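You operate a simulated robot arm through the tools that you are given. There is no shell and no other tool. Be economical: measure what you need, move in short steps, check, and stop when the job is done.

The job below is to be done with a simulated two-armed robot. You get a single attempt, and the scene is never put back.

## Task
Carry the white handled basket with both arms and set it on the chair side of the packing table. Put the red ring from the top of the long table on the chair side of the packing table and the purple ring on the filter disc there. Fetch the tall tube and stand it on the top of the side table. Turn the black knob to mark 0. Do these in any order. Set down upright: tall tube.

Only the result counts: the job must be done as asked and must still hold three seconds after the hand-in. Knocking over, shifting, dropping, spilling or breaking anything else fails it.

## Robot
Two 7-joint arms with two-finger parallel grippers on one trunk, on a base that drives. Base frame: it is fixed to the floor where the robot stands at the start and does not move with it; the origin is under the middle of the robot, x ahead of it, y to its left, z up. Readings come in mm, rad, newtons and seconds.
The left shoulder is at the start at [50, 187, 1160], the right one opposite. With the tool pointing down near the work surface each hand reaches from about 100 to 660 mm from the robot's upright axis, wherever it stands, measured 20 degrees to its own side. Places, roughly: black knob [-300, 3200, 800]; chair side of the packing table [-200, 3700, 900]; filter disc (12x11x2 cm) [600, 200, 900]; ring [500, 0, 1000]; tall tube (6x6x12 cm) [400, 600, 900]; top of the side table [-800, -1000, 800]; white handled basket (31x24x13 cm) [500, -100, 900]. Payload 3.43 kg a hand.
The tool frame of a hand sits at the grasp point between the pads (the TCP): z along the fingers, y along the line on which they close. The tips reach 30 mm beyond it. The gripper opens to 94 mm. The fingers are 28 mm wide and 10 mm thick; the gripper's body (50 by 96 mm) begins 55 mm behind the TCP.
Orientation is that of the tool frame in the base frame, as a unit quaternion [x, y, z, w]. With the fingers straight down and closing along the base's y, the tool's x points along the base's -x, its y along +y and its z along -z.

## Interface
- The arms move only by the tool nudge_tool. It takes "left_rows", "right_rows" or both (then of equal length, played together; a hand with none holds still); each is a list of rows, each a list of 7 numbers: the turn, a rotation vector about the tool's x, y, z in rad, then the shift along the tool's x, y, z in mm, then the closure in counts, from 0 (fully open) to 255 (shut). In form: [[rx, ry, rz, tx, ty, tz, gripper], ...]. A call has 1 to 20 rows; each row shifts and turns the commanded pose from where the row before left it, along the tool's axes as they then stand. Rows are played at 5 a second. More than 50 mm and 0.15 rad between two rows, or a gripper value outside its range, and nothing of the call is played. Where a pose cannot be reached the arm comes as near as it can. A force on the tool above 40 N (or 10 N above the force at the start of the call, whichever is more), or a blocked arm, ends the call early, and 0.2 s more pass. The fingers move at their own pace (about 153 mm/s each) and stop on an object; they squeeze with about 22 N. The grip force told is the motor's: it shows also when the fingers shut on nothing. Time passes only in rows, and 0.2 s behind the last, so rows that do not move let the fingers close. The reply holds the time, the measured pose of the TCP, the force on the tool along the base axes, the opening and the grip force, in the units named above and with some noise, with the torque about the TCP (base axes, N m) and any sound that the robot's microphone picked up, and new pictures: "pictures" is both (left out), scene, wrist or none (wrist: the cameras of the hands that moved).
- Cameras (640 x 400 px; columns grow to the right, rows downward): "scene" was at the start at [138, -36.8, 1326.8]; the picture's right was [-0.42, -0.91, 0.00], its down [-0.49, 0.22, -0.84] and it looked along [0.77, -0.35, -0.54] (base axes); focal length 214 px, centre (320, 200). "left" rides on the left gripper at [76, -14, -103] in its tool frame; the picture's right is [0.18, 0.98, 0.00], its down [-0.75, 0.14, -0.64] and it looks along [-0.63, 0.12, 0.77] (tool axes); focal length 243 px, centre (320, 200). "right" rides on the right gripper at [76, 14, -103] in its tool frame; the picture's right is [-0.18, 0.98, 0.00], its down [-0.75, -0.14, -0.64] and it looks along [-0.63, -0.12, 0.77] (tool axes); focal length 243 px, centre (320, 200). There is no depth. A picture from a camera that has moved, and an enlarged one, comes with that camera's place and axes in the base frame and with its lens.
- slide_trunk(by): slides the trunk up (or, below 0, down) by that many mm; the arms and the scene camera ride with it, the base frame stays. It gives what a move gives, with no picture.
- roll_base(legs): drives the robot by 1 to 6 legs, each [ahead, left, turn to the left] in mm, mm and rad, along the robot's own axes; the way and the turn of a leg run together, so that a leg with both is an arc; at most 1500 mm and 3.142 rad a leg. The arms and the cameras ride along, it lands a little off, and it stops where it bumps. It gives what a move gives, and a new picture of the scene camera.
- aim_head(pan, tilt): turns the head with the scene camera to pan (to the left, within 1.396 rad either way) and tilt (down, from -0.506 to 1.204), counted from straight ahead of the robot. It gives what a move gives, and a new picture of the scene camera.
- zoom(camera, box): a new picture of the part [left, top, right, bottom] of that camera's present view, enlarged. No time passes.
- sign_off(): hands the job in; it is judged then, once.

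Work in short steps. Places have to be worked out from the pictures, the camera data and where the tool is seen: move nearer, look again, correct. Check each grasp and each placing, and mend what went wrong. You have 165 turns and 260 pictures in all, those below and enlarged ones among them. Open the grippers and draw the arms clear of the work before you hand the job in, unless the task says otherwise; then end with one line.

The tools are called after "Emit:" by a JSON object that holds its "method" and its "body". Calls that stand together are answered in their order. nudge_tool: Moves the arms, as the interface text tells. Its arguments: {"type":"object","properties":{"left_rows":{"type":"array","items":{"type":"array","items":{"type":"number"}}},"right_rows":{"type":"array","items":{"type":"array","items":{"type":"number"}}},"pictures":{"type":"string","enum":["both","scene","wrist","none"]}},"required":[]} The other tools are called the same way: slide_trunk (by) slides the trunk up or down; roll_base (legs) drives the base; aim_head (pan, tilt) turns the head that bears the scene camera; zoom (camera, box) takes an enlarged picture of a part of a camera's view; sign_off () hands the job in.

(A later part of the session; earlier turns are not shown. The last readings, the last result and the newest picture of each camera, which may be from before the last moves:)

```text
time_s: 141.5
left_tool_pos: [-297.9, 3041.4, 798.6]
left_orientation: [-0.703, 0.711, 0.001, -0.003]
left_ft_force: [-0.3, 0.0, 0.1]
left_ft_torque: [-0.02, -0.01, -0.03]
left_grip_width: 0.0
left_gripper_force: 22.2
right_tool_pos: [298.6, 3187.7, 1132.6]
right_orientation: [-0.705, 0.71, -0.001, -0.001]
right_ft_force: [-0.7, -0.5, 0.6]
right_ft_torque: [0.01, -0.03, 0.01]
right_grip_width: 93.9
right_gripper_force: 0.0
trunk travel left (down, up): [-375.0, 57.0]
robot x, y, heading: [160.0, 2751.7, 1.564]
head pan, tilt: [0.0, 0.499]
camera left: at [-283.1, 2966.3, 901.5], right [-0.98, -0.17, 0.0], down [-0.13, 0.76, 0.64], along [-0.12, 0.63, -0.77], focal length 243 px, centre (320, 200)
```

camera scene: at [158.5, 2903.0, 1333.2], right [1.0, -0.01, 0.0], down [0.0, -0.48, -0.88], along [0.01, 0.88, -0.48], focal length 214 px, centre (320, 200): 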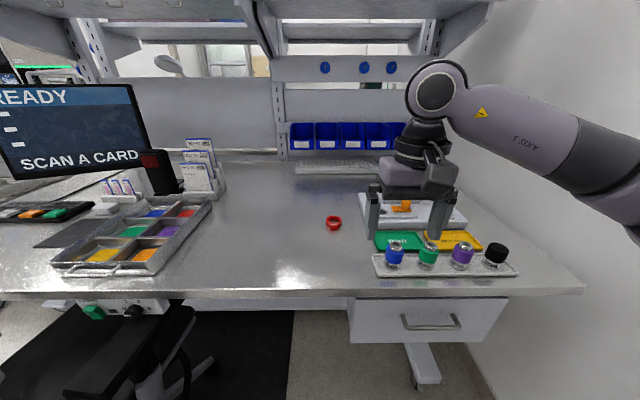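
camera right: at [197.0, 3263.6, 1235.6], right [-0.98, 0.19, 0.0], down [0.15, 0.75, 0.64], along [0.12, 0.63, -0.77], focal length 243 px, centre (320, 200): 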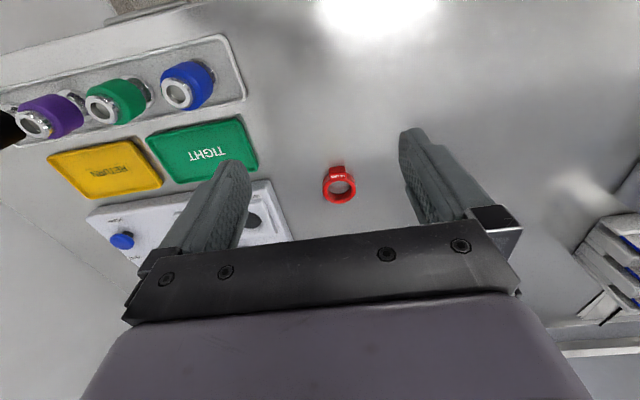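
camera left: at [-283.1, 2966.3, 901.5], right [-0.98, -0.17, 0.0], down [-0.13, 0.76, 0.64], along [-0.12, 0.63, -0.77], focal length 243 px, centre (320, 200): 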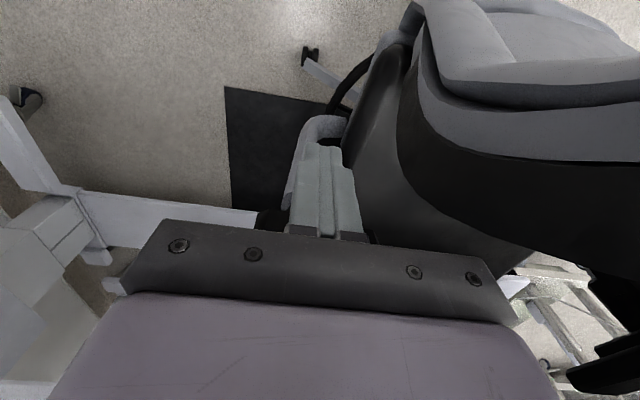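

I creep in +y toward the armrest until a force shows.

Emit:
{"method": "nudge_tool", "body": {"left_rows": [[0, 0, 0, -8, 0, 0, 255], [0, 0, 0, -8, 0, 0, 255], [0, 0, 0, -6, 0, 0, 255], [0, 0, 0, -5, 0, 0, 255], [0, 0, 0, -3, 0, 0, 255], [0, 0, 0, -3, 0, 0, 255]], "pictures": "wrist"}}

```text
time_s: 142.9
left_tool_pos: [-296.1, 3074.7, 797.4]
left_orientation: [-0.703, 0.711, 0.0, -0.003]
left_ft_force: [0.4, -2.2, 0.8]
left_ft_torque: [-0.01, -0.01, 0.0]
left_grip_width: 0.2
left_gripper_force: 22.2
right_tool_pos: [298.0, 3187.9, 1131.9]
right_orientation: [-0.704, 0.71, 0.0, 0.001]
right_ft_force: [1.0, -0.1, -0.5]
right_ft_torque: [0.0, -0.03, -0.01]
right_grip_width: 93.9
right_gripper_force: 0.1
trunk travel left (down, up): [-375.0, 57.0]
robot x, y, heading: [160.6, 2749.0, 1.561]
head pan, tilt: [0.0, 0.499]
camera left: at [-282.5, 3000.2, 902.2], right [-0.98, -0.17, 0.01], down [-0.13, 0.76, 0.64], along [-0.12, 0.63, -0.77], focal length 243 px, centre (320, 200)
```

left: 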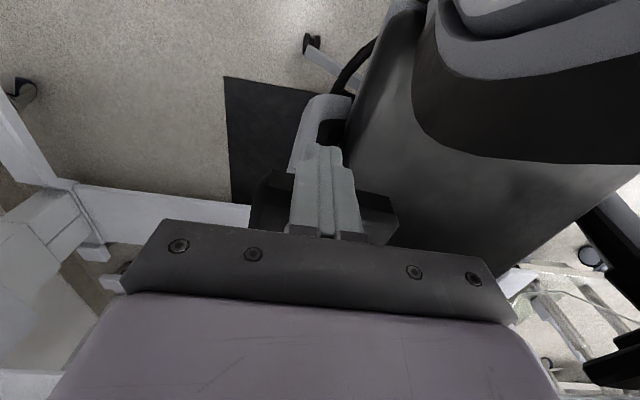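

Light contact seems to begin. I push on 12 mm slowly.

Emit:
{"method": "nudge_tool", "body": {"left_rows": [[0, 0, 0, -2, 0, 0, 255], [0, 0, 0, -2, 0, 0, 255], [0, 0, 0, -2, 0, 0, 255], [0, 0, 0, -2, 0, 0, 255], [0, 0, 0, -2, 0, 0, 255], [0, 0, 0, -2, 0, 0, 255], [0, 0, 0, 0, 0, 0, 255]], "pictures": "wrist"}}

```text
time_s: 144.5
left_tool_pos: [-297.4, 3087.6, 797.2]
left_orientation: [-0.704, 0.71, 0.001, -0.003]
left_ft_force: [-0.8, -1.0, -0.3]
left_ft_torque: [0.03, 0.01, -0.02]
left_grip_width: 0.2
left_gripper_force: 21.9
right_tool_pos: [297.6, 3187.9, 1132.8]
right_orientation: [-0.704, 0.71, 0.0, 0.0]
right_ft_force: [-0.3, 0.3, 0.1]
right_ft_torque: [-0.01, 0.0, -0.06]
right_grip_width: 94.2
right_gripper_force: 0.1
trunk travel left (down, up): [-375.0, 57.0]
robot x, y, heading: [157.0, 2752.1, 1.561]
head pan, tilt: [0.0, 0.499]
camera left: at [-282.7, 3012.4, 901.6], right [-0.98, -0.17, 0.01], down [-0.13, 0.76, 0.64], along [-0.12, 0.63, -0.77], focal length 243 px, centre (320, 200)
```

left: 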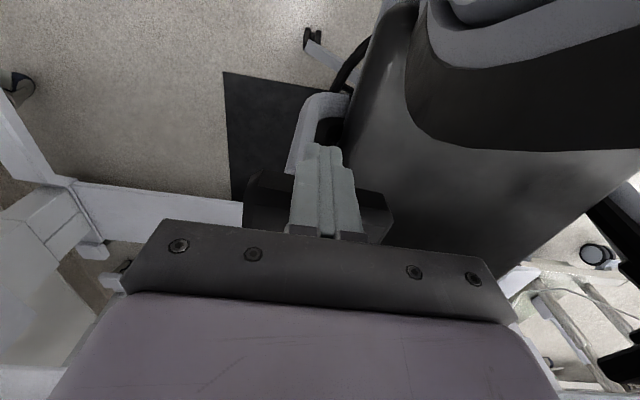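

The armrest follows freely. I push another 10 mm very slowly, then lift off and measure.

Emit:
{"method": "nudge_tool", "body": {"left_rows": [[0, 0, 0, -1.5, 0, 0, 255], [0, 0, 0, -1.5, 0, 0, 255], [0, 0, 0, -1.5, 0, 0, 255], [0, 0, 0, -1.5, 0, 0, 255], [0, 0, 0, -1.5, 0, 0, 255], [0, 0, 0, -1.5, 0, 0, 255], [0, 0, 0, -1, 0, 0, 255], [0, 0, 0, 0, 0, 0, 255], [0, 0, 0, 20, 0, 0, 255], [0, 0, 0, 30, 0, 0, 255], [0, 0, 0, 0, 0, -45, 255], [0, 0, 0, 0, 0, -45, 255], [0, 0, 0, 0, 0, -45, 255], [0, 0, 0, 0, 0, -45, 255], [0, 0, 0, 0, 0, -12, 255]], "pictures": "wrist"}}

Emit:
{"method": "zoom", "body": {"camera": "left", "box": [240, 60, 400, 160]}}

```text
time_s: 147.7
left_tool_pos: [-294.9, 3046.8, 990.7]
left_orientation: [-0.704, 0.71, 0.0, -0.002]
left_ft_force: [-0.4, -0.7, -0.3]
left_ft_torque: [0.03, 0.02, 0.05]
left_grip_width: 0.0
left_gripper_force: 21.7
right_tool_pos: [297.4, 3188.2, 1132.2]
right_orientation: [-0.704, 0.71, 0.0, 0.0]
right_ft_force: [0.2, 1.2, -0.5]
right_ft_torque: [-0.03, 0.01, 0.01]
right_grip_width: 94.0
right_gripper_force: 0.1
trunk travel left (down, up): [-375.0, 57.0]
robot x, y, heading: [160.7, 2753.0, 1.556]
head pan, tilt: [0.0, 0.499]
camera left: at [-281.4, 2972.6, 1094.6], right [-0.98, -0.17, 0.01], down [-0.13, 0.76, 0.64], along [-0.12, 0.63, -0.77], focal length 243 px, centre (320, 200)
```

left: 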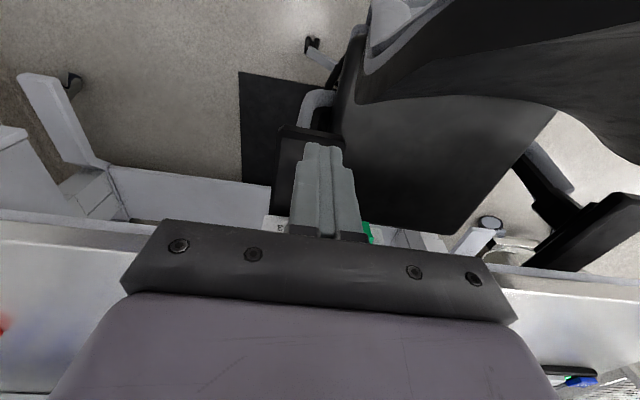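

```text
4.00 times, centred on (320, 110) of left
camera zoom: at [-281.4, 2972.6, 1094.6], right [-0.98, -0.17, 0.01], down [-0.13, 0.76, 0.64], along [-0.12, 0.63, -0.77], focal length 970 px, centre (320, 560)
```

zoom: 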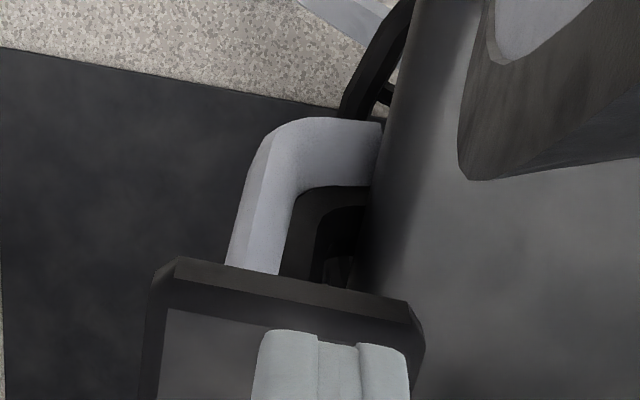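

The armrest edge is still ~2° off (near end y≈3107 vs ≈3117). I repeat the push for 10 mm more.

Emit:
{"method": "nudge_tool", "body": {"left_rows": [[0, 0, 0, 0, 0, 45, 255], [0, 0, 0, 0, 0, 45, 255], [0, 0, 0, 0, 0, 45, 255], [0, 0, 0, 0, 0, 45, 255], [0, 0, 0, 0, 0, 12, 255], [0, 0, 0, -20, 0, 0, 255], [0, 0, 0, -20, 0, 0, 255], [0, 0, 0, -8, 0, 0, 255], [0, 0, 0, -2, 0, 0, 255], [0, 0, 0, -2, 0, 0, 255], [0, 0, 0, -2, 0, 0, 255], [0, 0, 0, -2, 0, 0, 255], [0, 0, 0, -2, 0, 0, 255], [0, 0, 0, -1.5, 0, 0, 255], [0, 0, 0, -1, 0, 0, 255], [0, 0, 0, 0, 0, 0, 255], [0, 0, 0, 10, 0, 0, 255], [0, 0, 0, 40, 0, 0, 255]], "pictures": "none"}}

Emit:
{"method": "nudge_tool", "body": {"left_rows": [[0, 0, 0, 0, 0, -45, 255], [0, 0, 0, 0, 0, -45, 255], [0, 0, 0, 0, 0, -45, 255], [0, 0, 0, 0, 0, -45, 255], [0, 0, 0, 0, 0, -12, 255], [0, 0, 0, 0, 0, 0, 255]], "pictures": "none"}}

Emit:
{"method": "zoom", "body": {"camera": "left", "box": [240, 60, 400, 160]}}

```text
time_s: 151.5
left_tool_pos: [-296.3, 3058.1, 799.8]
left_orientation: [-0.703, 0.711, 0.001, -0.004]
left_ft_force: [-0.4, -0.3, 0.0]
left_ft_torque: [-0.01, 0.01, 0.01]
left_grip_width: 0.0
left_gripper_force: 22.4
right_tool_pos: [298.8, 3187.9, 1132.5]
right_orientation: [-0.704, 0.71, 0.0, 0.0]
right_ft_force: [0.4, 0.1, 0.1]
right_ft_torque: [-0.03, 0.0, -0.01]
right_grip_width: 93.8
right_gripper_force: 0.1
trunk travel left (down, up): [-375.0, 57.0]
robot x, y, heading: [159.2, 2755.4, 1.562]
head pan, tilt: [0.0, 0.499]
```

```text
time_s: 152.9
left_tool_pos: [-296.1, 3059.5, 990.3]
left_orientation: [-0.703, 0.712, 0.0, -0.002]
left_ft_force: [0.4, -0.1, 0.3]
left_ft_torque: [-0.02, -0.02, -0.02]
left_grip_width: 0.1
left_gripper_force: 21.6
right_tool_pos: [298.2, 3187.5, 1132.7]
right_orientation: [-0.704, 0.71, 0.0, 0.001]
right_ft_force: [-0.6, 0.3, 0.2]
right_ft_torque: [-0.02, 0.0, -0.03]
right_grip_width: 93.7
right_gripper_force: 0.0
trunk travel left (down, up): [-375.0, 57.0]
robot x, y, heading: [157.6, 2751.0, 1.557]
head pan, tilt: [0.0, 0.499]
```

```text
4.00 times, centred on (320, 110) of left
camera zoom: at [-281.8, 2983.7, 1094.4], right [-0.98, -0.17, 0.0], down [-0.13, 0.76, 0.64], along [-0.12, 0.63, -0.77], focal length 970 px, centre (320, 560)
```

zoom: 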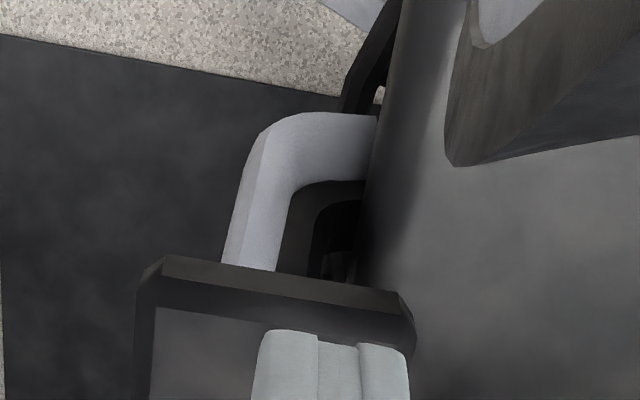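

The armrest now lies square (edge y≈3117 both ends), as originally. I raise and tuck the left hand, back off, and verify from the old viewpoint.

Emit:
{"method": "nudge_tool", "body": {"left_rows": [[0, 0, 0, 0, 0, -45, 0], [0, 0, 0, 0, 0, -45, 0], [0, 0, 0, 0, 0, -45, 0], [0, 0, 0, 0, 0, -40, 0], [0, 0, 0, -15, -45, 0, 0], [0, 0, 0, -15, -45, 0, 0], [0, 0, 0, -15, -45, 0, 0], [0, 0, 0, -15, -45, 0, 0], [0, 0, 0, -15, -45, 0, 0], [0, 0, 0, -15, -45, 0, 0]], "pictures": "none"}}

Emit:
{"method": "roll_base", "body": {"legs": [[-575, 0, 0], [0, 332, 0]]}}

Emit:
{"method": "zoom", "body": {"camera": "scene", "box": [250, 180, 320, 225]}}

```text
time_s: 155.1
left_tool_pos: [-23.9, 3147.9, 1162.6]
left_orientation: [-0.705, 0.71, 0.0, -0.004]
left_ft_force: [-0.5, -0.6, 0.4]
left_ft_torque: [-0.03, -0.01, 0.0]
left_grip_width: 94.0
left_gripper_force: 0.0
right_tool_pos: [297.7, 3189.1, 1133.5]
right_orientation: [-0.703, 0.711, 0.0, -0.002]
right_ft_force: [-0.5, 0.7, -0.1]
right_ft_torque: [0.0, 0.01, 0.03]
right_grip_width: 94.1
right_gripper_force: 0.1
trunk travel left (down, up): [-375.0, 57.0]
robot x, y, heading: [153.5, 2754.8, 1.563]
head pan, tilt: [0.0, 0.499]
```

```text
time_s: 160.2
left_tool_pos: [-357.6, 2577.7, 1163.0]
left_orientation: [-0.702, 0.712, 0.0, -0.003]
left_ft_force: [0.0, 0.0, -0.2]
left_ft_torque: [-0.02, -0.02, -0.03]
left_grip_width: 94.1
left_gripper_force: 0.0
right_tool_pos: [-36.8, 2619.4, 1132.9]
right_orientation: [-0.703, 0.711, 0.0, 0.0]
right_ft_force: [-0.4, -0.3, -0.1]
right_ft_torque: [-0.01, 0.02, 0.0]
right_grip_width: 93.8
right_gripper_force: 0.1
trunk travel left (down, up): [-375.0, 57.0]
robot x, y, heading: [-177.5, 2185.0, 1.564]
head pan, tilt: [0.0, 0.499]
camera scene: at [-176.1, 2334.2, 1333.1], right [1.0, -0.01, 0.0], down [-0.01, -0.48, -0.88], along [0.01, 0.88, -0.48], focal length 214 px, centre (320, 200)
```

scene: 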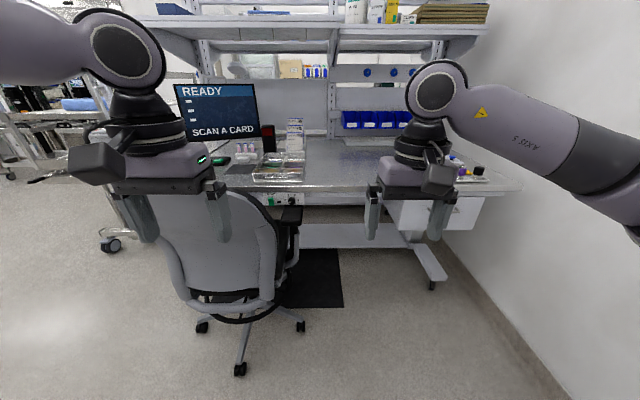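

```text
8.89 times, centred on (285, 202) of scene
camera zoom: at [-176.1, 2334.2, 1333.1], right [1.0, -0.01, 0.0], down [-0.01, -0.48, -0.88], along [0.01, 0.88, -0.48], focal length 1906 px, centre (631, 178)
```

zoom: 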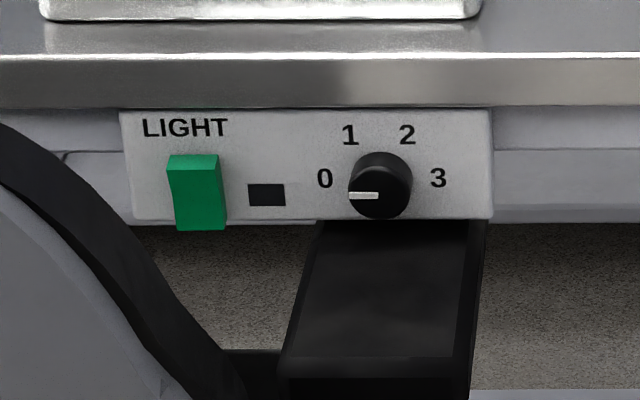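

Identical to the original view: chair restored, knob at 0. Now I drive back to the long table for the basket.

Emit:
{"method": "roll_base", "body": {"legs": [[0, 400, 0], [-1500, 0, 0], [-600, 0, 0], [0, 0, -1.564], [0, -240, 0], [380, 0, 0]]}}

Emit:
{"method": "aim_head", "body": {"pan": 0.0, "tilt": 0.75}}

```text
time_s: 179.9
left_tool_pos: [184.4, 27.3, 1163.2]
left_orientation: [0.008, 1.0, 0.003, -0.002]
left_ft_force: [0.2, 0.7, -0.4]
left_ft_torque: [0.03, 0.03, 0.0]
left_grip_width: 93.9
left_gripper_force: 0.0
right_tool_pos: [223.5, -294.9, 1132.2]
right_orientation: [0.008, 1.0, 0.0, 0.0]
right_ft_force: [0.1, 1.1, -0.3]
right_ft_torque: [0.0, 0.03, 0.0]
right_grip_width: 94.3
right_gripper_force: 0.2
trunk travel left (down, up): [-375.0, 57.0]
robot x, y, heading: [-209.4, -149.9, -0.017]
head pan, tilt: [0.0, 0.499]
camera scene: at [-62.2, -154.9, 1333.0], right [-0.02, -1.0, 0.0], down [-0.48, 0.01, -0.88], along [0.88, -0.01, -0.48], focal length 214 px, centre (320, 200)
```

scene: 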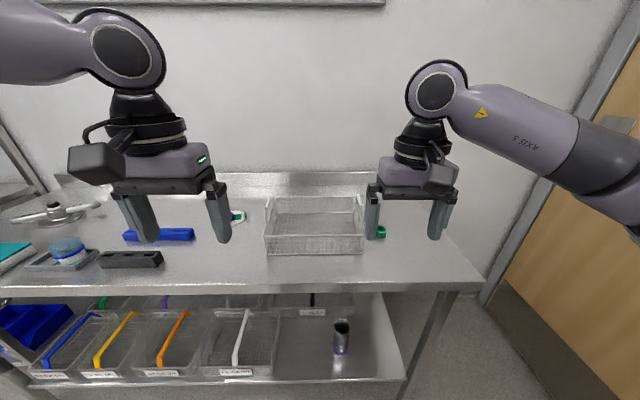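

```text
time_s: 180.7
left_tool_pos: [183.7, 27.4, 1162.8]
left_orientation: [0.008, 1.0, 0.002, -0.001]
left_ft_force: [0.0, -0.1, -0.4]
left_ft_torque: [-0.04, -0.01, 0.01]
left_grip_width: 94.1
left_gripper_force: 0.0
right_tool_pos: [222.5, -294.6, 1132.0]
right_orientation: [0.008, 1.0, 0.0, -0.001]
right_ft_force: [-0.6, 0.0, 0.8]
right_ft_torque: [0.02, -0.02, -0.02]
right_grip_width: 93.9
right_gripper_force: 0.0
trunk travel left (down, up): [-375.0, 57.0]
robot x, y, heading: [-214.3, -151.5, -0.015]
head pan, tilt: [0.0, 0.75]
camera scene: at [-70.8, -154.8, 1311.2], right [-0.02, -1.0, 0.0], down [-0.68, 0.01, -0.73], along [0.73, -0.01, -0.68], focal length 214 px, centre (320, 200)
```

scene: 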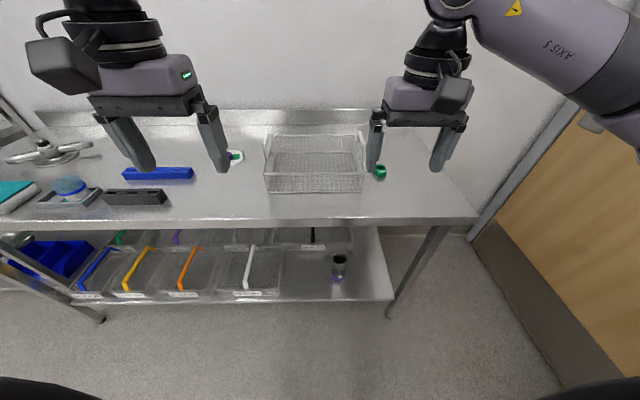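

Basket ahead. I roll closer, correcting the heading, and look down.

Emit:
{"method": "roll_base", "body": {"legs": [[245, 0, 0.015]]}}

Emit:
{"method": "aim_head", "body": {"pan": 0.0, "tilt": 0.85}}

Emit:
{"method": "zoom", "body": {"camera": "scene", "box": [220, 90, 420, 230]}}

Emit:
{"method": "zoom", "body": {"camera": "left", "box": [0, 0, 640, 400]}}

Emit:
{"method": "zoom", "body": {"camera": "right", "box": [0, 0, 640, 400]}}

```text
time_s: 182.5
left_tool_pos: [424.9, 32.3, 1163.6]
left_orientation: [0.0, 1.0, 0.003, -0.002]
left_ft_force: [0.6, 0.4, 0.1]
left_ft_torque: [-0.02, 0.05, 0.04]
left_grip_width: 94.0
left_gripper_force: 0.1
right_tool_pos: [470.1, -288.8, 1131.0]
right_orientation: [-0.001, 1.0, 0.0, 0.001]
right_ft_force: [0.1, 0.5, -0.6]
right_ft_torque: [-0.01, 0.05, 0.01]
right_grip_width: 94.0
right_gripper_force: 0.0
trunk travel left (down, up): [-375.0, 57.0]
robot x, y, heading: [37.2, -157.9, 0.002]
head pan, tilt: [0.0, 0.75]
camera scene: at [174.1, -154.2, 1311.1], right [0.0, -1.0, 0.0], down [-0.68, 0.0, -0.73], along [0.73, 0.0, -0.68], focal length 214 px, centre (320, 200)
```

scene: 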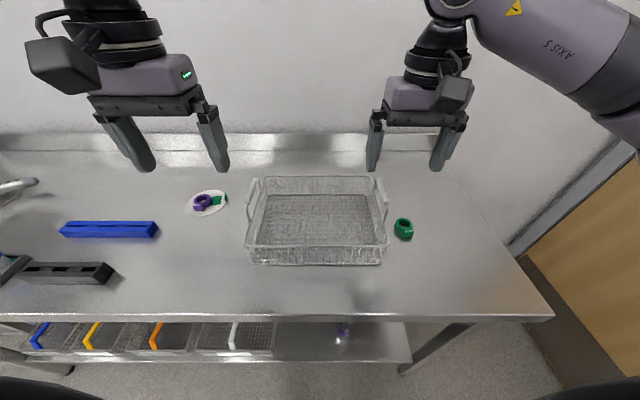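

```text
time_s: 183.2
left_tool_pos: [425.2, 31.8, 1165.1]
left_orientation: [0.0, 1.0, 0.001, -0.002]
left_ft_force: [-0.4, -0.5, 0.5]
left_ft_torque: [0.03, 0.0, -0.01]
left_grip_width: 94.1
left_gripper_force: 0.1
right_tool_pos: [469.6, -289.4, 1132.5]
right_orientation: [-0.001, 1.0, 0.001, 0.0]
right_ft_force: [0.5, -0.2, -0.1]
right_ft_torque: [0.0, -0.01, 0.0]
right_grip_width: 94.0
right_gripper_force: 0.0
trunk travel left (down, up): [-375.0, 57.0]
robot x, y, heading: [33.3, -155.9, 0.001]
head pan, tilt: [0.0, 0.85]
camera scene: at [168.7, -154.3, 1303.2], right [0.0, -1.0, 0.0], down [-0.75, 0.0, -0.66], along [0.66, 0.0, -0.75], focal length 214 px, centre (320, 200)
```

scene: 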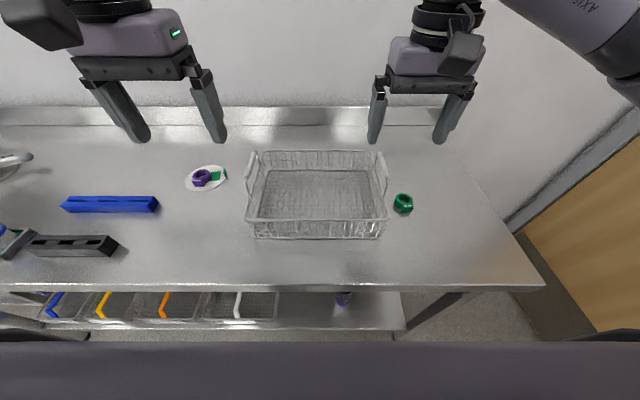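

```text
2.86 times, centred on (320, 160) of scene
camera zoom: at [168.7, -154.3, 1303.2], right [0.0, -1.0, 0.0], down [-0.75, 0.0, -0.66], along [0.66, 0.0, -0.75], focal length 613 px, centre (320, 314)
```

zoom: 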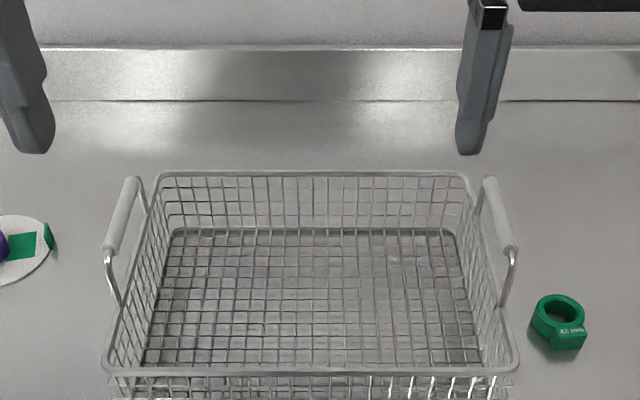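

```text
1.00 times, centred on (320, 200) of left (not enlarged: the box is as wide or as high as the picture)
camera zoom: at [348.9, 17.8, 1267.4], right [-0.18, 0.98, 0.0], down [0.76, 0.14, 0.64], along [0.63, 0.12, -0.77], focal length 243 px, centre (320, 200)
```

zoom: 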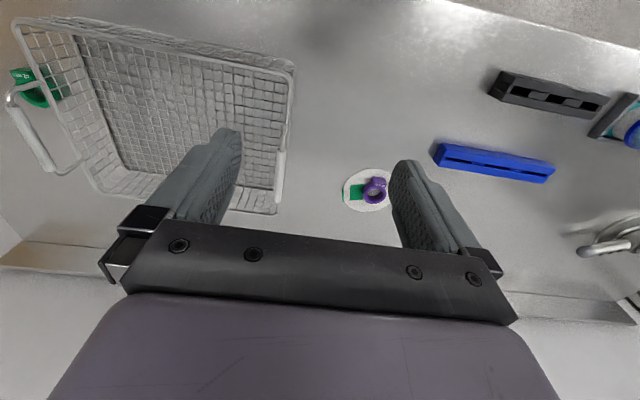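

```text
1.00 times, centred on (320, 200) of right (not enlarged: the box is as wide or as high as the picture)
camera zoom: at [393.3, -275.0, 1235.3], right [0.18, 0.98, 0.0], down [0.75, -0.14, 0.64], along [0.63, -0.12, -0.77], focal length 243 px, centre (320, 200)
```

zoom: 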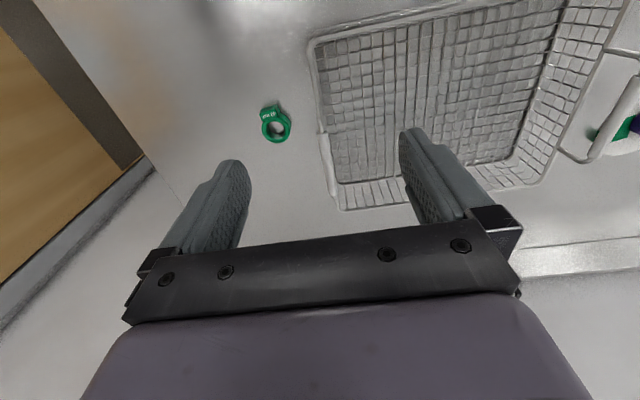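

Handle bars triangulate to left (541, 0, 998) and right (545, −296, 992), both along x. I bring both hands above them, open, and look.

Emit:
{"method": "nudge_tool", "body": {"left_rows": [[0, 0, 0, -29, -8, 26, 0], [0, 0, 0, -29, -8, 26, 0], [0, 0, 0, -29, -8, 26, 0], [0, 0, 0, -29, -8, 26, 0], [0, 0, 0, 0, 0, 0, 0]], "right_rows": [[0, 0, 0, -18.5, -1.7, 18, 0], [0, 0, 0, -18.5, -1.7, 18, 0], [0, 0, 0, -18.5, -1.7, 18, 0], [0, 0, 0, -18.5, -1.7, 18, 0], [0, 0, 0, 0, 0, 0, 0]]}}

```text
time_s: 184.4
left_tool_pos: [516.4, 29.4, 1059.5]
left_orientation: [0.0, 1.0, 0.001, 0.0]
left_ft_force: [-0.8, -0.1, -0.1]
left_ft_torque: [-0.05, 0.0, -0.02]
left_grip_width: 94.0
left_gripper_force: 0.0
left hand out of reach, approached as far as the arm can: row 3, 4
right_tool_pos: [544.3, -296.2, 1059.8]
right_orientation: [-0.001, 1.0, 0.0, -0.001]
right_ft_force: [-0.5, -0.2, -0.6]
right_ft_torque: [-0.01, 0.02, 0.02]
right_grip_width: 94.1
right_gripper_force: 0.0
trunk travel left (down, up): [-375.0, 57.0]
robot x, y, heading: [33.0, -159.8, 0.002]
head pan, tilt: [0.0, 0.85]
camera scene: at [168.4, -154.4, 1303.2], right [0.0, -1.0, 0.0], down [-0.75, 0.0, -0.66], along [0.66, 0.0, -0.75], focal length 214 px, centre (320, 200)
camera right: at [467.5, -281.9, 1162.7], right [0.18, 0.98, 0.0], down [0.75, -0.14, 0.64], along [0.63, -0.12, -0.77], focal length 243 px, centre (320, 200)
camera left: at [439.2, 15.4, 1162.7], right [-0.18, 0.98, 0.0], down [0.75, 0.14, 0.64], along [0.63, 0.12, -0.77], focal length 243 px, centre (320, 200)
```

scene: 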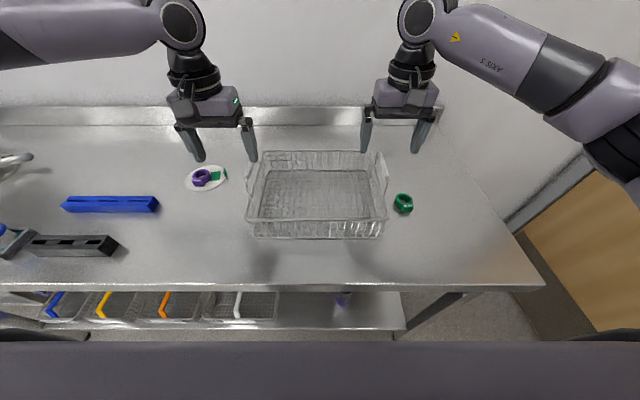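
right: 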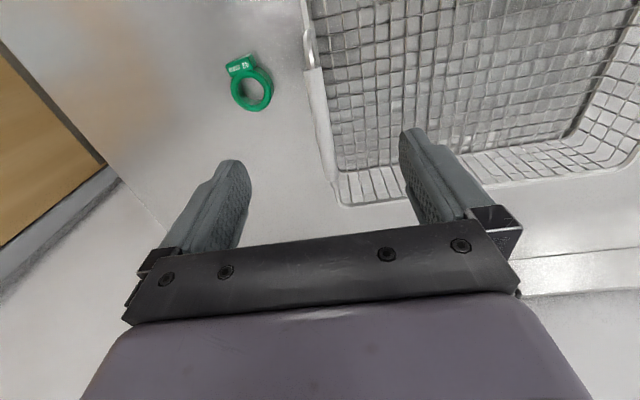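
left: 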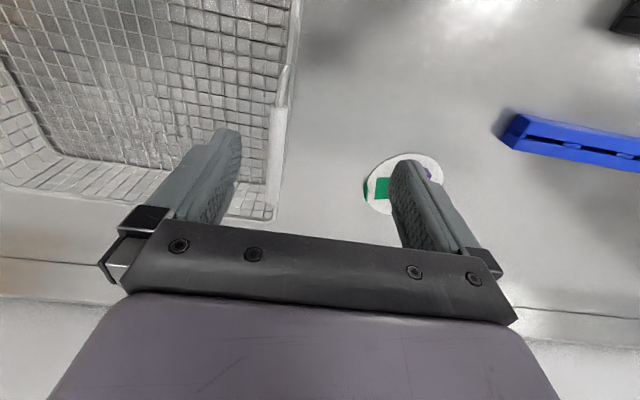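

The left arm ran short of reach. I raise the trunk 50 mm so that the shoulders sit higher relative to the wrists, then re-approach lower down.

Emit:
{"method": "slide_trunk", "body": {"by": 50}}

Emit:
{"method": "nudge_tool", "body": {"left_rows": [[0, 0, 0, 0, 0, 25, 0], [0, 0, 0, 0, 0, 25, 0], [0, 0, 0, 0, 0, 20, 0], [0, 0, 0, 0, 0, 0, 0]], "right_rows": [[0, 0, 0, 0, 0, 25, 0], [0, 0, 0, 0, 0, 25, 0], [0, 0, 0, 0, 0, 20, 0], [0, 0, 0, 0, 0, 0, 0]], "pictures": "wrist"}}

```text
time_s: 185.3
left_tool_pos: [515.4, 29.2, 1107.7]
left_orientation: [0.0, 1.0, 0.001, 0.0]
left_ft_force: [0.5, -0.4, -0.6]
left_ft_torque: [0.02, 0.01, -0.02]
left_grip_width: 94.1
left_gripper_force: 0.1
right_tool_pos: [544.6, -295.0, 1109.5]
right_orientation: [-0.001, 1.0, 0.001, 0.0]
right_ft_force: [-0.2, 0.1, -0.3]
right_ft_torque: [-0.01, 0.01, 0.0]
right_grip_width: 93.9
right_gripper_force: 0.1
trunk travel left (down, up): [-425.0, 7.0]
robot x, y, heading: [33.0, -154.3, 0.005]
head pan, tilt: [0.0, 0.85]
```

```text
time_s: 186.3
left_tool_pos: [509.7, 36.2, 1041.2]
left_orientation: [0.0, 1.0, 0.0, 0.0]
left_ft_force: [-0.5, 0.1, 0.7]
left_ft_torque: [0.02, 0.01, -0.03]
left_grip_width: 94.3
left_gripper_force: 0.1
left hand out of reach, approached as far as the arm can: row 2, 3
right_tool_pos: [543.5, -296.9, 1039.4]
right_orientation: [-0.001, 1.0, 0.0, -0.001]
right_ft_force: [-0.7, -0.4, -0.3]
right_ft_torque: [0.01, 0.0, 0.01]
right_grip_width: 93.8
right_gripper_force: 0.1
trunk travel left (down, up): [-425.0, 7.0]
robot x, y, heading: [32.6, -156.7, 0.003]
head pan, tilt: [0.0, 0.85]
camera right: at [467.7, -281.7, 1142.9], right [0.18, 0.98, 0.0], down [0.75, -0.14, 0.64], along [0.63, -0.12, -0.77], focal length 243 px, centre (320, 200)
camera left: at [433.1, 22.7, 1144.8], right [-0.18, 0.98, 0.0], down [0.75, 0.14, 0.64], along [0.63, 0.12, -0.77], focal length 243 px, centre (320, 200)
```

right: 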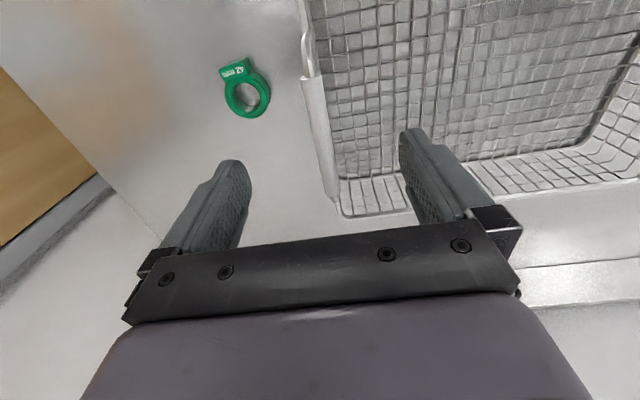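
left: 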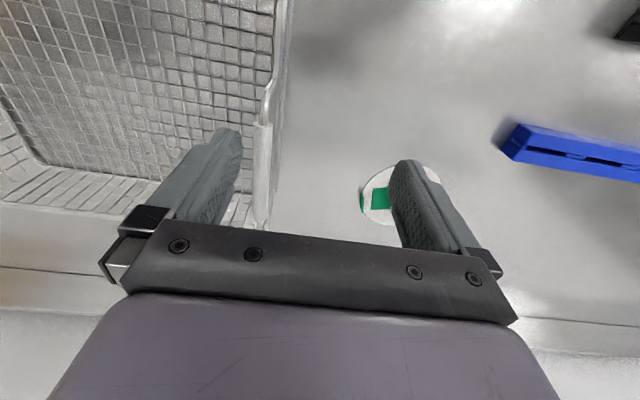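

The left arm seems to be at a joint limit rather than at its length. I test whether a small yaw of the left hand frees it.

Emit:
{"method": "nudge_tool", "body": {"left_rows": [[0, 0, 0.15, 0, 0, 0, 0], [0, 0, 0.15, 0, 0, 0, 0], [0, 0, 0, 0, 0, 0, 0]], "pictures": "none"}}

Emit:
{"method": "nudge_tool", "body": {"left_rows": [[0, 0, -0.15, 0, 0, 0, 0], [0, 0, -0.15, 0, 0, 0, 0], [0, 0, -0.15, 0, 0, 0, 0], [0, 0, -0.15, 0, 0, 0, 0], [0, 0, 0, 0, 0, 0, 0]], "pictures": "none"}}

```text
time_s: 187.1
left_tool_pos: [509.3, 37.2, 1041.5]
left_orientation: [0.15, 0.989, 0.001, -0.001]
left_ft_force: [-0.4, 0.1, 0.2]
left_ft_torque: [0.0, -0.01, 0.01]
left_grip_width: 94.0
left_gripper_force: 0.1
right_tool_pos: [543.4, -295.3, 1040.1]
right_orientation: [-0.001, 1.0, 0.0, -0.001]
right_ft_force: [0.5, 0.1, -0.6]
right_ft_torque: [0.01, 0.01, 0.01]
right_grip_width: 94.0
right_gripper_force: 0.0
trunk travel left (down, up): [-425.0, 7.0]
robot x, y, heading: [34.2, -156.5, 0.001]
head pan, tilt: [0.0, 0.85]
```

```text
time_s: 188.3
left_tool_pos: [509.9, 37.1, 1041.1]
left_orientation: [-0.15, 0.989, 0.001, 0.0]
left_ft_force: [0.9, 0.3, 0.8]
left_ft_torque: [-0.02, 0.02, -0.01]
left_grip_width: 94.0
left_gripper_force: 0.0
right_tool_pos: [543.6, -296.3, 1040.5]
right_orientation: [-0.001, 1.0, 0.0, -0.001]
right_ft_force: [0.4, 0.0, 0.0]
right_ft_torque: [0.03, -0.02, -0.01]
right_grip_width: 94.0
right_gripper_force: 0.0
trunk travel left (down, up): [-425.0, 7.0]
robot x, y, heading: [31.5, -154.9, -0.001]
head pan, tilt: [0.0, 0.85]
```

Yaw makes no difference; the inward-forward direction is what's limited. I raise both hands, shift the base right (and a little ahead) so that the left target lies more to its own side.

Emit:
{"method": "nudge_tool", "body": {"left_rows": [[0, 0, 0.15, 0, 0, -30, 0], [0, 0, 0.15, 0, 0, -30, 0]], "right_rows": [[0, 0, 0, 0, 0, -30, 0], [0, 0, 0, 0, 0, -30, 0]], "pictures": "none"}}

Emit:
{"method": "roll_base", "body": {"legs": [[15, -80, 0]]}}

```text
time_s: 188.9
left_tool_pos: [509.1, 35.2, 1103.4]
left_orientation: [0.0, 1.0, 0.001, -0.001]
left_ft_force: [0.7, -0.2, 0.7]
left_ft_torque: [-0.01, 0.02, 0.0]
left_grip_width: 94.1
left_gripper_force: 0.1
right_tool_pos: [545.6, -296.8, 1100.4]
right_orientation: [0.0, 1.0, 0.0, 0.001]
right_ft_force: [0.1, -0.2, 1.0]
right_ft_torque: [0.0, -0.01, 0.0]
right_grip_width: 94.0
right_gripper_force: 0.1
trunk travel left (down, up): [-425.0, 7.0]
robot x, y, heading: [32.6, -153.0, -0.001]
head pan, tilt: [0.0, 0.85]
```

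```text
time_s: 189.9
left_tool_pos: [512.6, -45.8, 1103.6]
left_orientation: [0.001, 1.0, 0.001, -0.001]
left_ft_force: [0.3, -0.2, -0.3]
left_ft_torque: [0.02, 0.04, -0.02]
left_grip_width: 94.3
left_gripper_force: 0.1
right_tool_pos: [548.0, -377.5, 1099.9]
right_orientation: [-0.001, 1.0, 0.002, 0.0]
right_ft_force: [0.1, -0.9, -0.1]
right_ft_torque: [0.03, -0.03, -0.01]
right_grip_width: 94.0
right_gripper_force: 0.1
trunk travel left (down, up): [-425.0, 7.0]
robot x, y, heading: [36.2, -234.7, -0.001]
head pan, tilt: [0.0, 0.85]
camera scene: at [171.7, -235.9, 1353.1], right [0.0, -1.0, 0.0], down [-0.75, 0.0, -0.66], along [0.66, 0.0, -0.75], focal length 214 px, centre (320, 200)
```

scene: 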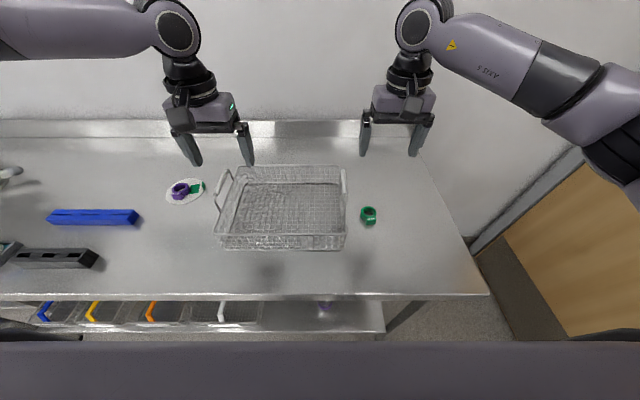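

Now both hands move over the handles again and down to 1045.

Emit:
{"method": "nudge_tool", "body": {"left_rows": [[0, 0, 0, -14, 23, 0, 0], [0, 0, 0, -14, 22, 0, 0], [0, 0, 0, 0, 0, 30, 0], [0, 0, 0, 0, 0, 28, 0], [0, 0, 0, 0, 0, 0, 0]], "right_rows": [[0, 0, 0, 2, 41, 0, 0], [0, 0, 0, 2, 40, 0, 0], [0, 0, 0, 0, 0, 28, 0], [0, 0, 0, 0, 0, 27, 0], [0, 0, 0, 0, 0, 0, 0]], "pictures": "wrist"}}

```text
time_s: 191.2
left_tool_pos: [539.7, 0.4, 1043.2]
left_orientation: [0.0, 1.0, 0.0, 0.0]
left_ft_force: [-0.6, 0.3, 0.0]
left_ft_torque: [0.04, 0.02, 0.01]
left_grip_width: 94.2
left_gripper_force: 0.0
right_tool_pos: [542.1, -295.9, 1044.8]
right_orientation: [0.0, 1.0, 0.0, 0.001]
right_ft_force: [-0.5, 0.4, 0.0]
right_ft_torque: [0.02, -0.04, -0.03]
right_grip_width: 93.8
right_gripper_force: 0.0
trunk travel left (down, up): [-425.0, 7.0]
robot x, y, heading: [35.8, -234.7, 0.001]
head pan, tilt: [0.0, 0.85]
camera right: at [466.8, -281.4, 1147.4], right [0.18, 0.98, 0.0], down [0.75, -0.14, 0.64], along [0.63, -0.12, -0.77], focal length 243 px, centre (320, 200)
camera left: at [464.0, -12.4, 1147.2], right [-0.18, 0.98, 0.0], down [0.75, 0.14, 0.64], along [0.63, 0.12, -0.77], focal length 243 px, centre (320, 200)
```

right: 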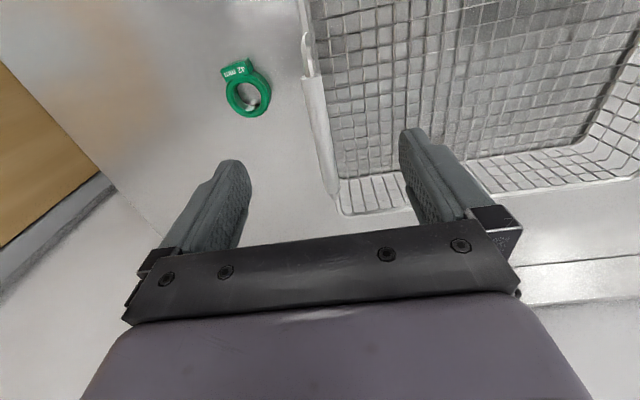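
left: 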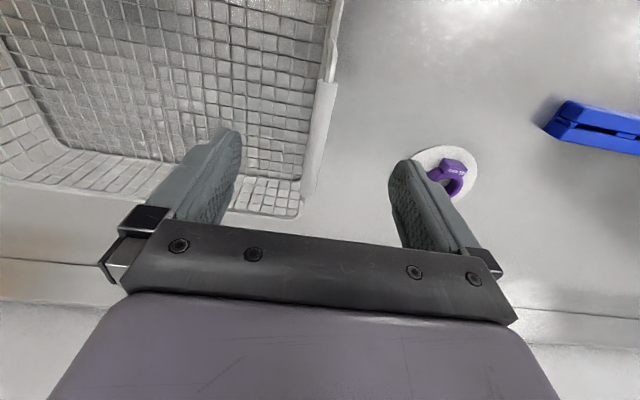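

Both bars lie centred between the fingers (left y≈0, right y≈−293). I descend to TCP≈1000 and close both.

Emit:
{"method": "nudge_tool", "body": {"left_rows": [[0, 0, 0, -3, 0, 20, 0], [0, 0, 0, 0, 0, 15, 0], [0, 0, 0, 0, 0, 8, 0], [0, 0, 0, 0, 0, 0, 0], [0, 0, 0, 0, 0, 0, 150], [0, 0, 0, 0, 0, 0, 255], [0, 0, 0, 0, 0, 0, 255], [0, 0, 0, 0, 0, 0, 255]], "right_rows": [[0, 0, 0, -1, 2.5, 20, 0], [0, 0, 0, 0, 0, 15, 0], [0, 0, 0, 0, 0, 9, 0], [0, 0, 0, 0, 0, 0, 0], [0, 0, 0, 0, 0, 0, 150], [0, 0, 0, 0, 0, 0, 255], [0, 0, 0, 0, 0, 0, 255], [0, 0, 0, 0, 0, 0, 255]]}}

```text
time_s: 192.9
left_tool_pos: [538.9, 1.7, 1005.2]
left_orientation: [0.002, 1.0, -0.003, 0.002]
left_ft_force: [-0.7, -21.7, 13.2]
left_ft_torque: [-0.17, 0.38, -0.18]
left_grip_width: 11.7
left_gripper_force: 21.9
left hand out of reach, approached as far as the arm can: row 3
right_tool_pos: [542.4, -290.0, 1002.8]
right_orientation: [-0.002, 1.0, 0.003, 0.0]
right_ft_force: [2.5, 22.0, -0.2]
right_ft_torque: [0.04, 0.2, -0.29]
right_grip_width: 15.8
right_gripper_force: 22.3
trunk travel left (down, up): [-425.0, 7.0]
robot x, y, heading: [33.8, -234.3, -0.002]
head pan, tilt: [0.0, 0.85]
camera scene: at [171.1, -235.0, 1353.3], right [0.0, -1.0, 0.0], down [-0.75, 0.0, -0.66], along [0.66, 0.0, -0.75], focal length 214 px, centre (320, 200)
camera right: at [466.7, -277.3, 1104.4], right [0.18, 0.98, 0.01], down [0.75, -0.14, 0.64], along [0.63, -0.11, -0.77], focal length 243 px, centre (320, 200)
camera left: at [463.5, -11.8, 1108.1], right [-0.18, 0.98, -0.01], down [0.75, 0.14, 0.64], along [0.63, 0.11, -0.76], focal length 243 px, centre (320, 200)
```

scene: 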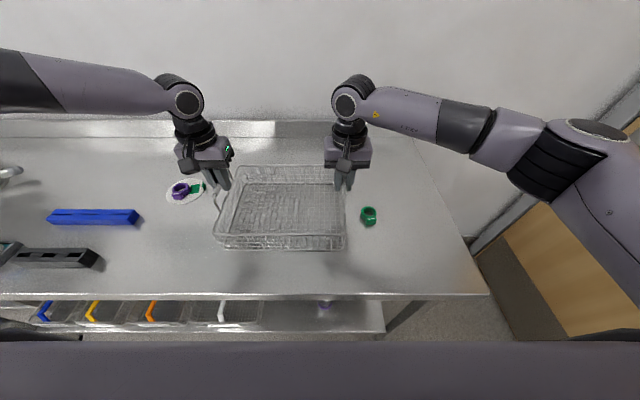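
right: 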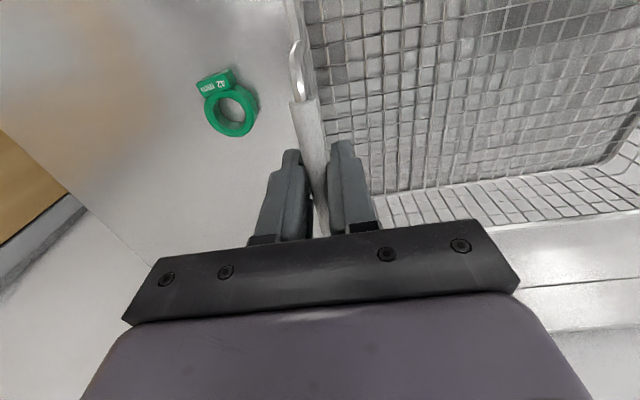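
left: 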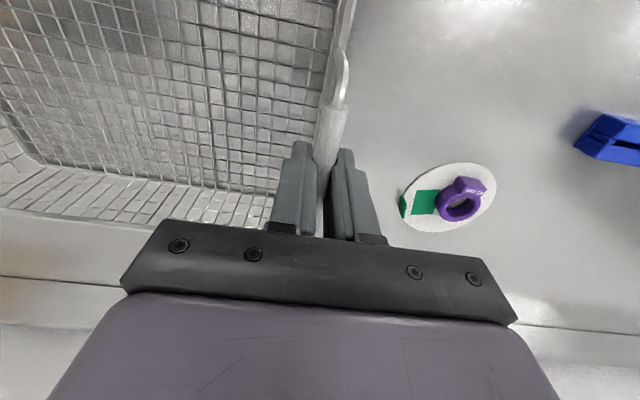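

Both gripped, but they strain against each other by ~22 N. I relax the hands 4 mm toward each other.

Emit:
{"method": "nudge_tool", "body": {"left_rows": [[0, 0, 0, 0, -2, 0, 255], [0, 0, 0, 0, -2, -1, 255], [0, 0, 0, 0, 0, 0, 255]], "right_rows": [[0, 0, 0, 0, 1.5, 0, 255], [0, 0, 0, 0, 1.5, 0, 255], [0, 0, 0, 0, 0, 0, 255]], "pictures": "none"}}

Emit:
{"method": "zoom", "body": {"camera": "left", "box": [240, 60, 440, 240]}}

Emit:
{"method": "zoom", "body": {"camera": "scene", "box": [170, 130, 400, 270]}}

```text
time_s: 193.8
left_tool_pos: [538.6, 3.0, 1004.5]
left_orientation: [-0.002, 1.0, 0.0, 0.001]
left_ft_force: [5.6, -11.6, 3.5]
left_ft_torque: [-0.06, -0.61, 0.31]
left_grip_width: 12.0
left_gripper_force: 22.0
right_tool_pos: [543.1, -291.2, 1001.3]
right_orientation: [-0.001, 1.0, 0.0, 0.0]
right_ft_force: [-4.3, 10.8, 3.1]
right_ft_torque: [0.04, 0.21, 0.3]
right_grip_width: 15.9
right_gripper_force: 21.8
trunk travel left (down, up): [-425.0, 7.0]
robot x, y, heading: [38.3, -235.8, 0.0]
head pan, tilt: [0.0, 0.85]
```

```text
2.22 times, centred on (340, 150) of left
camera zoom: at [462.4, -12.4, 1108.3], right [-0.19, 0.98, 0.0], down [0.75, 0.14, 0.64], along [0.63, 0.12, -0.77], focal length 539 px, centre (276, 311)
```

zoom: 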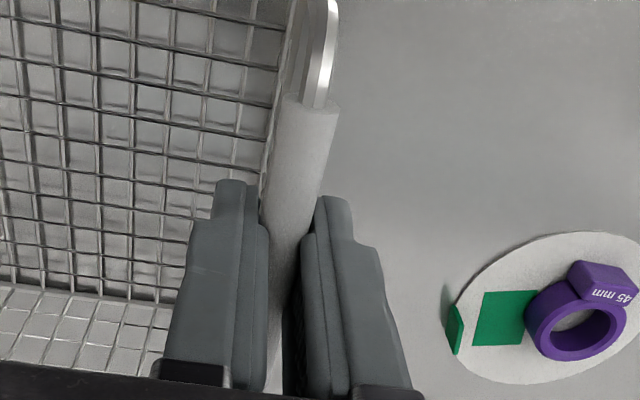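

```text
2.78 times, centred on (285, 200) of scene
camera zoom: at [171.2, -234.7, 1353.2], right [0.0, -1.0, 0.0], down [-0.75, 0.0, -0.66], along [0.66, 0.0, -0.75], focal length 597 px, centre (417, 200)
```

zoom: 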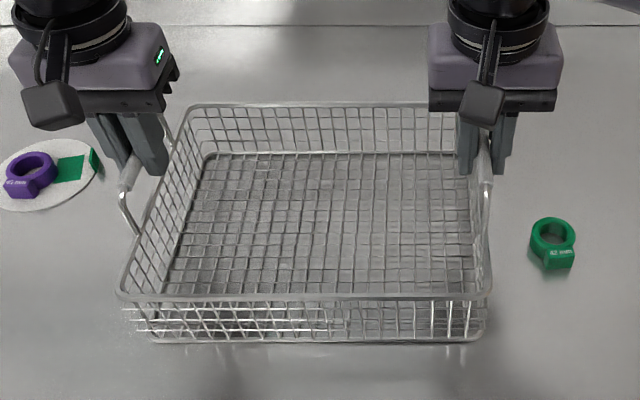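

Both hold the white grips. I relax the rest and lift together by 30 mm.

Emit:
{"method": "nudge_tool", "body": {"left_rows": [[0, 0, 0, 0, -2, 0, 255], [0, 0, 0, 0, -1.5, 0, 255], [0, 0, 0, 0, 0, -5, 255], [0, 0, 0, 0, 0, -10, 255], [0, 0, 0, 0, 0, -15, 255], [0, 0, 0, 0, 0, 0, 255]], "right_rows": [[0, 0, 0, 0, 1.5, 0, 255], [0, 0, 0, 0, 1.5, 0, 255], [0, 0, 0, 0, 0, -5, 255], [0, 0, 0, 0, 0, -10, 255], [0, 0, 0, 0, 0, -15, 255], [0, 0, 0, 0, 0, 0, 255]], "pictures": "scene"}}

```text
time_s: 195.2
left_tool_pos: [538.0, 2.4, 1033.8]
left_orientation: [-0.001, 1.0, 0.006, -0.003]
left_ft_force: [1.2, 30.8, -3.2]
left_ft_torque: [0.14, 0.2, 0.34]
left_grip_width: 11.5
left_gripper_force: 22.1
left hand out of reach, approached as far as the arm can: row 1
right_tool_pos: [546.0, -290.2, 1030.7]
right_orientation: [0.003, 1.0, -0.005, -0.002]
right_ft_force: [-1.4, -29.9, -2.4]
right_ft_torque: [-0.09, -0.19, 0.4]
right_grip_width: 15.7
right_gripper_force: 21.9
trunk travel left (down, up): [-425.0, 7.0]
robot x, y, heading: [34.0, -235.0, 0.002]
head pan, tilt: [0.0, 0.85]
camera scene: at [172.3, -234.4, 1353.0], right [0.0, -1.0, 0.0], down [-0.75, 0.0, -0.66], along [0.66, 0.0, -0.75], focal length 214 px, centre (320, 200)
```

scene: 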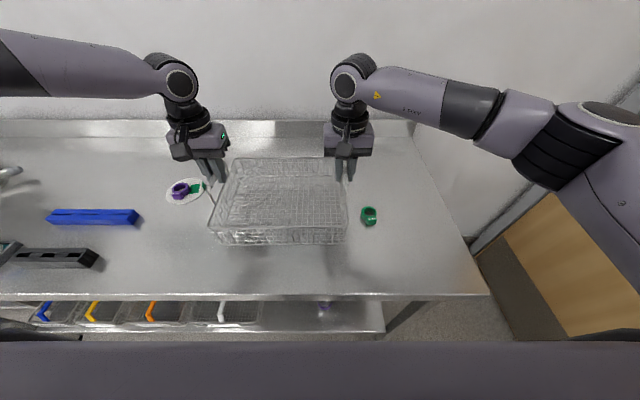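

Lifted. The hands now squeeze inward 30 N; I relax them 2.4 mm apart each and lift further.

Emit:
{"method": "nudge_tool", "body": {"left_rows": [[0, 0, 0, 0, 2.4, 0, 255], [0, 0, 0, 0, 0, -30, 255], [0, 0, 0, 0, 0, -30, 255], [0, 0, 0, 0, 0, -20, 255], [0, 0, 0, 0, 0, 0, 255]], "right_rows": [[0, 0, 0, 0, -2.4, 0, 255], [0, 0, 0, 0, 0, -30, 255], [0, 0, 0, 0, 0, -30, 255], [0, 0, 0, 0, 0, -20, 255], [0, 0, 0, 0, 0, 0, 255]], "pictures": "scene"}}

```text
time_s: 196.3
left_tool_pos: [538.1, 2.1, 1115.5]
left_orientation: [0.0, 1.0, 0.003, -0.001]
left_ft_force: [1.4, 20.0, -3.0]
left_ft_torque: [0.23, 0.01, 0.3]
left_grip_width: 11.6
left_gripper_force: 21.7
right_tool_pos: [546.0, -290.4, 1111.0]
right_orientation: [0.0, 1.0, -0.001, -0.001]
right_ft_force: [-2.0, -19.9, -2.8]
right_ft_torque: [-0.07, -0.05, 0.28]
right_grip_width: 11.8
right_gripper_force: 21.6
trunk travel left (down, up): [-425.0, 7.0]
robot x, y, heading: [36.8, -234.4, -0.0]
head pan, tilt: [0.0, 0.85]
camera scene: at [172.3, -234.4, 1353.0], right [0.0, -1.0, 0.0], down [-0.75, 0.0, -0.66], along [0.66, 0.0, -0.75], focal length 214 px, centre (320, 200)
```

scene: 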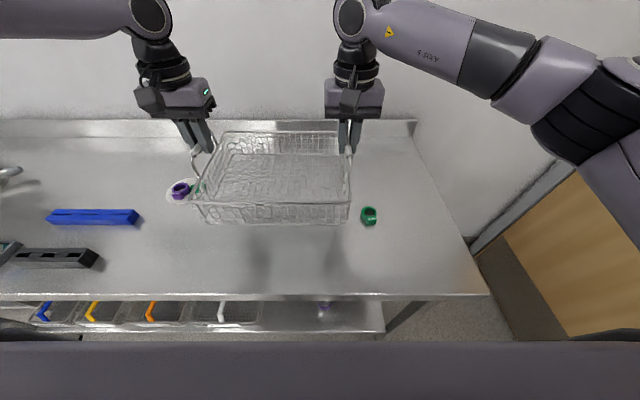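

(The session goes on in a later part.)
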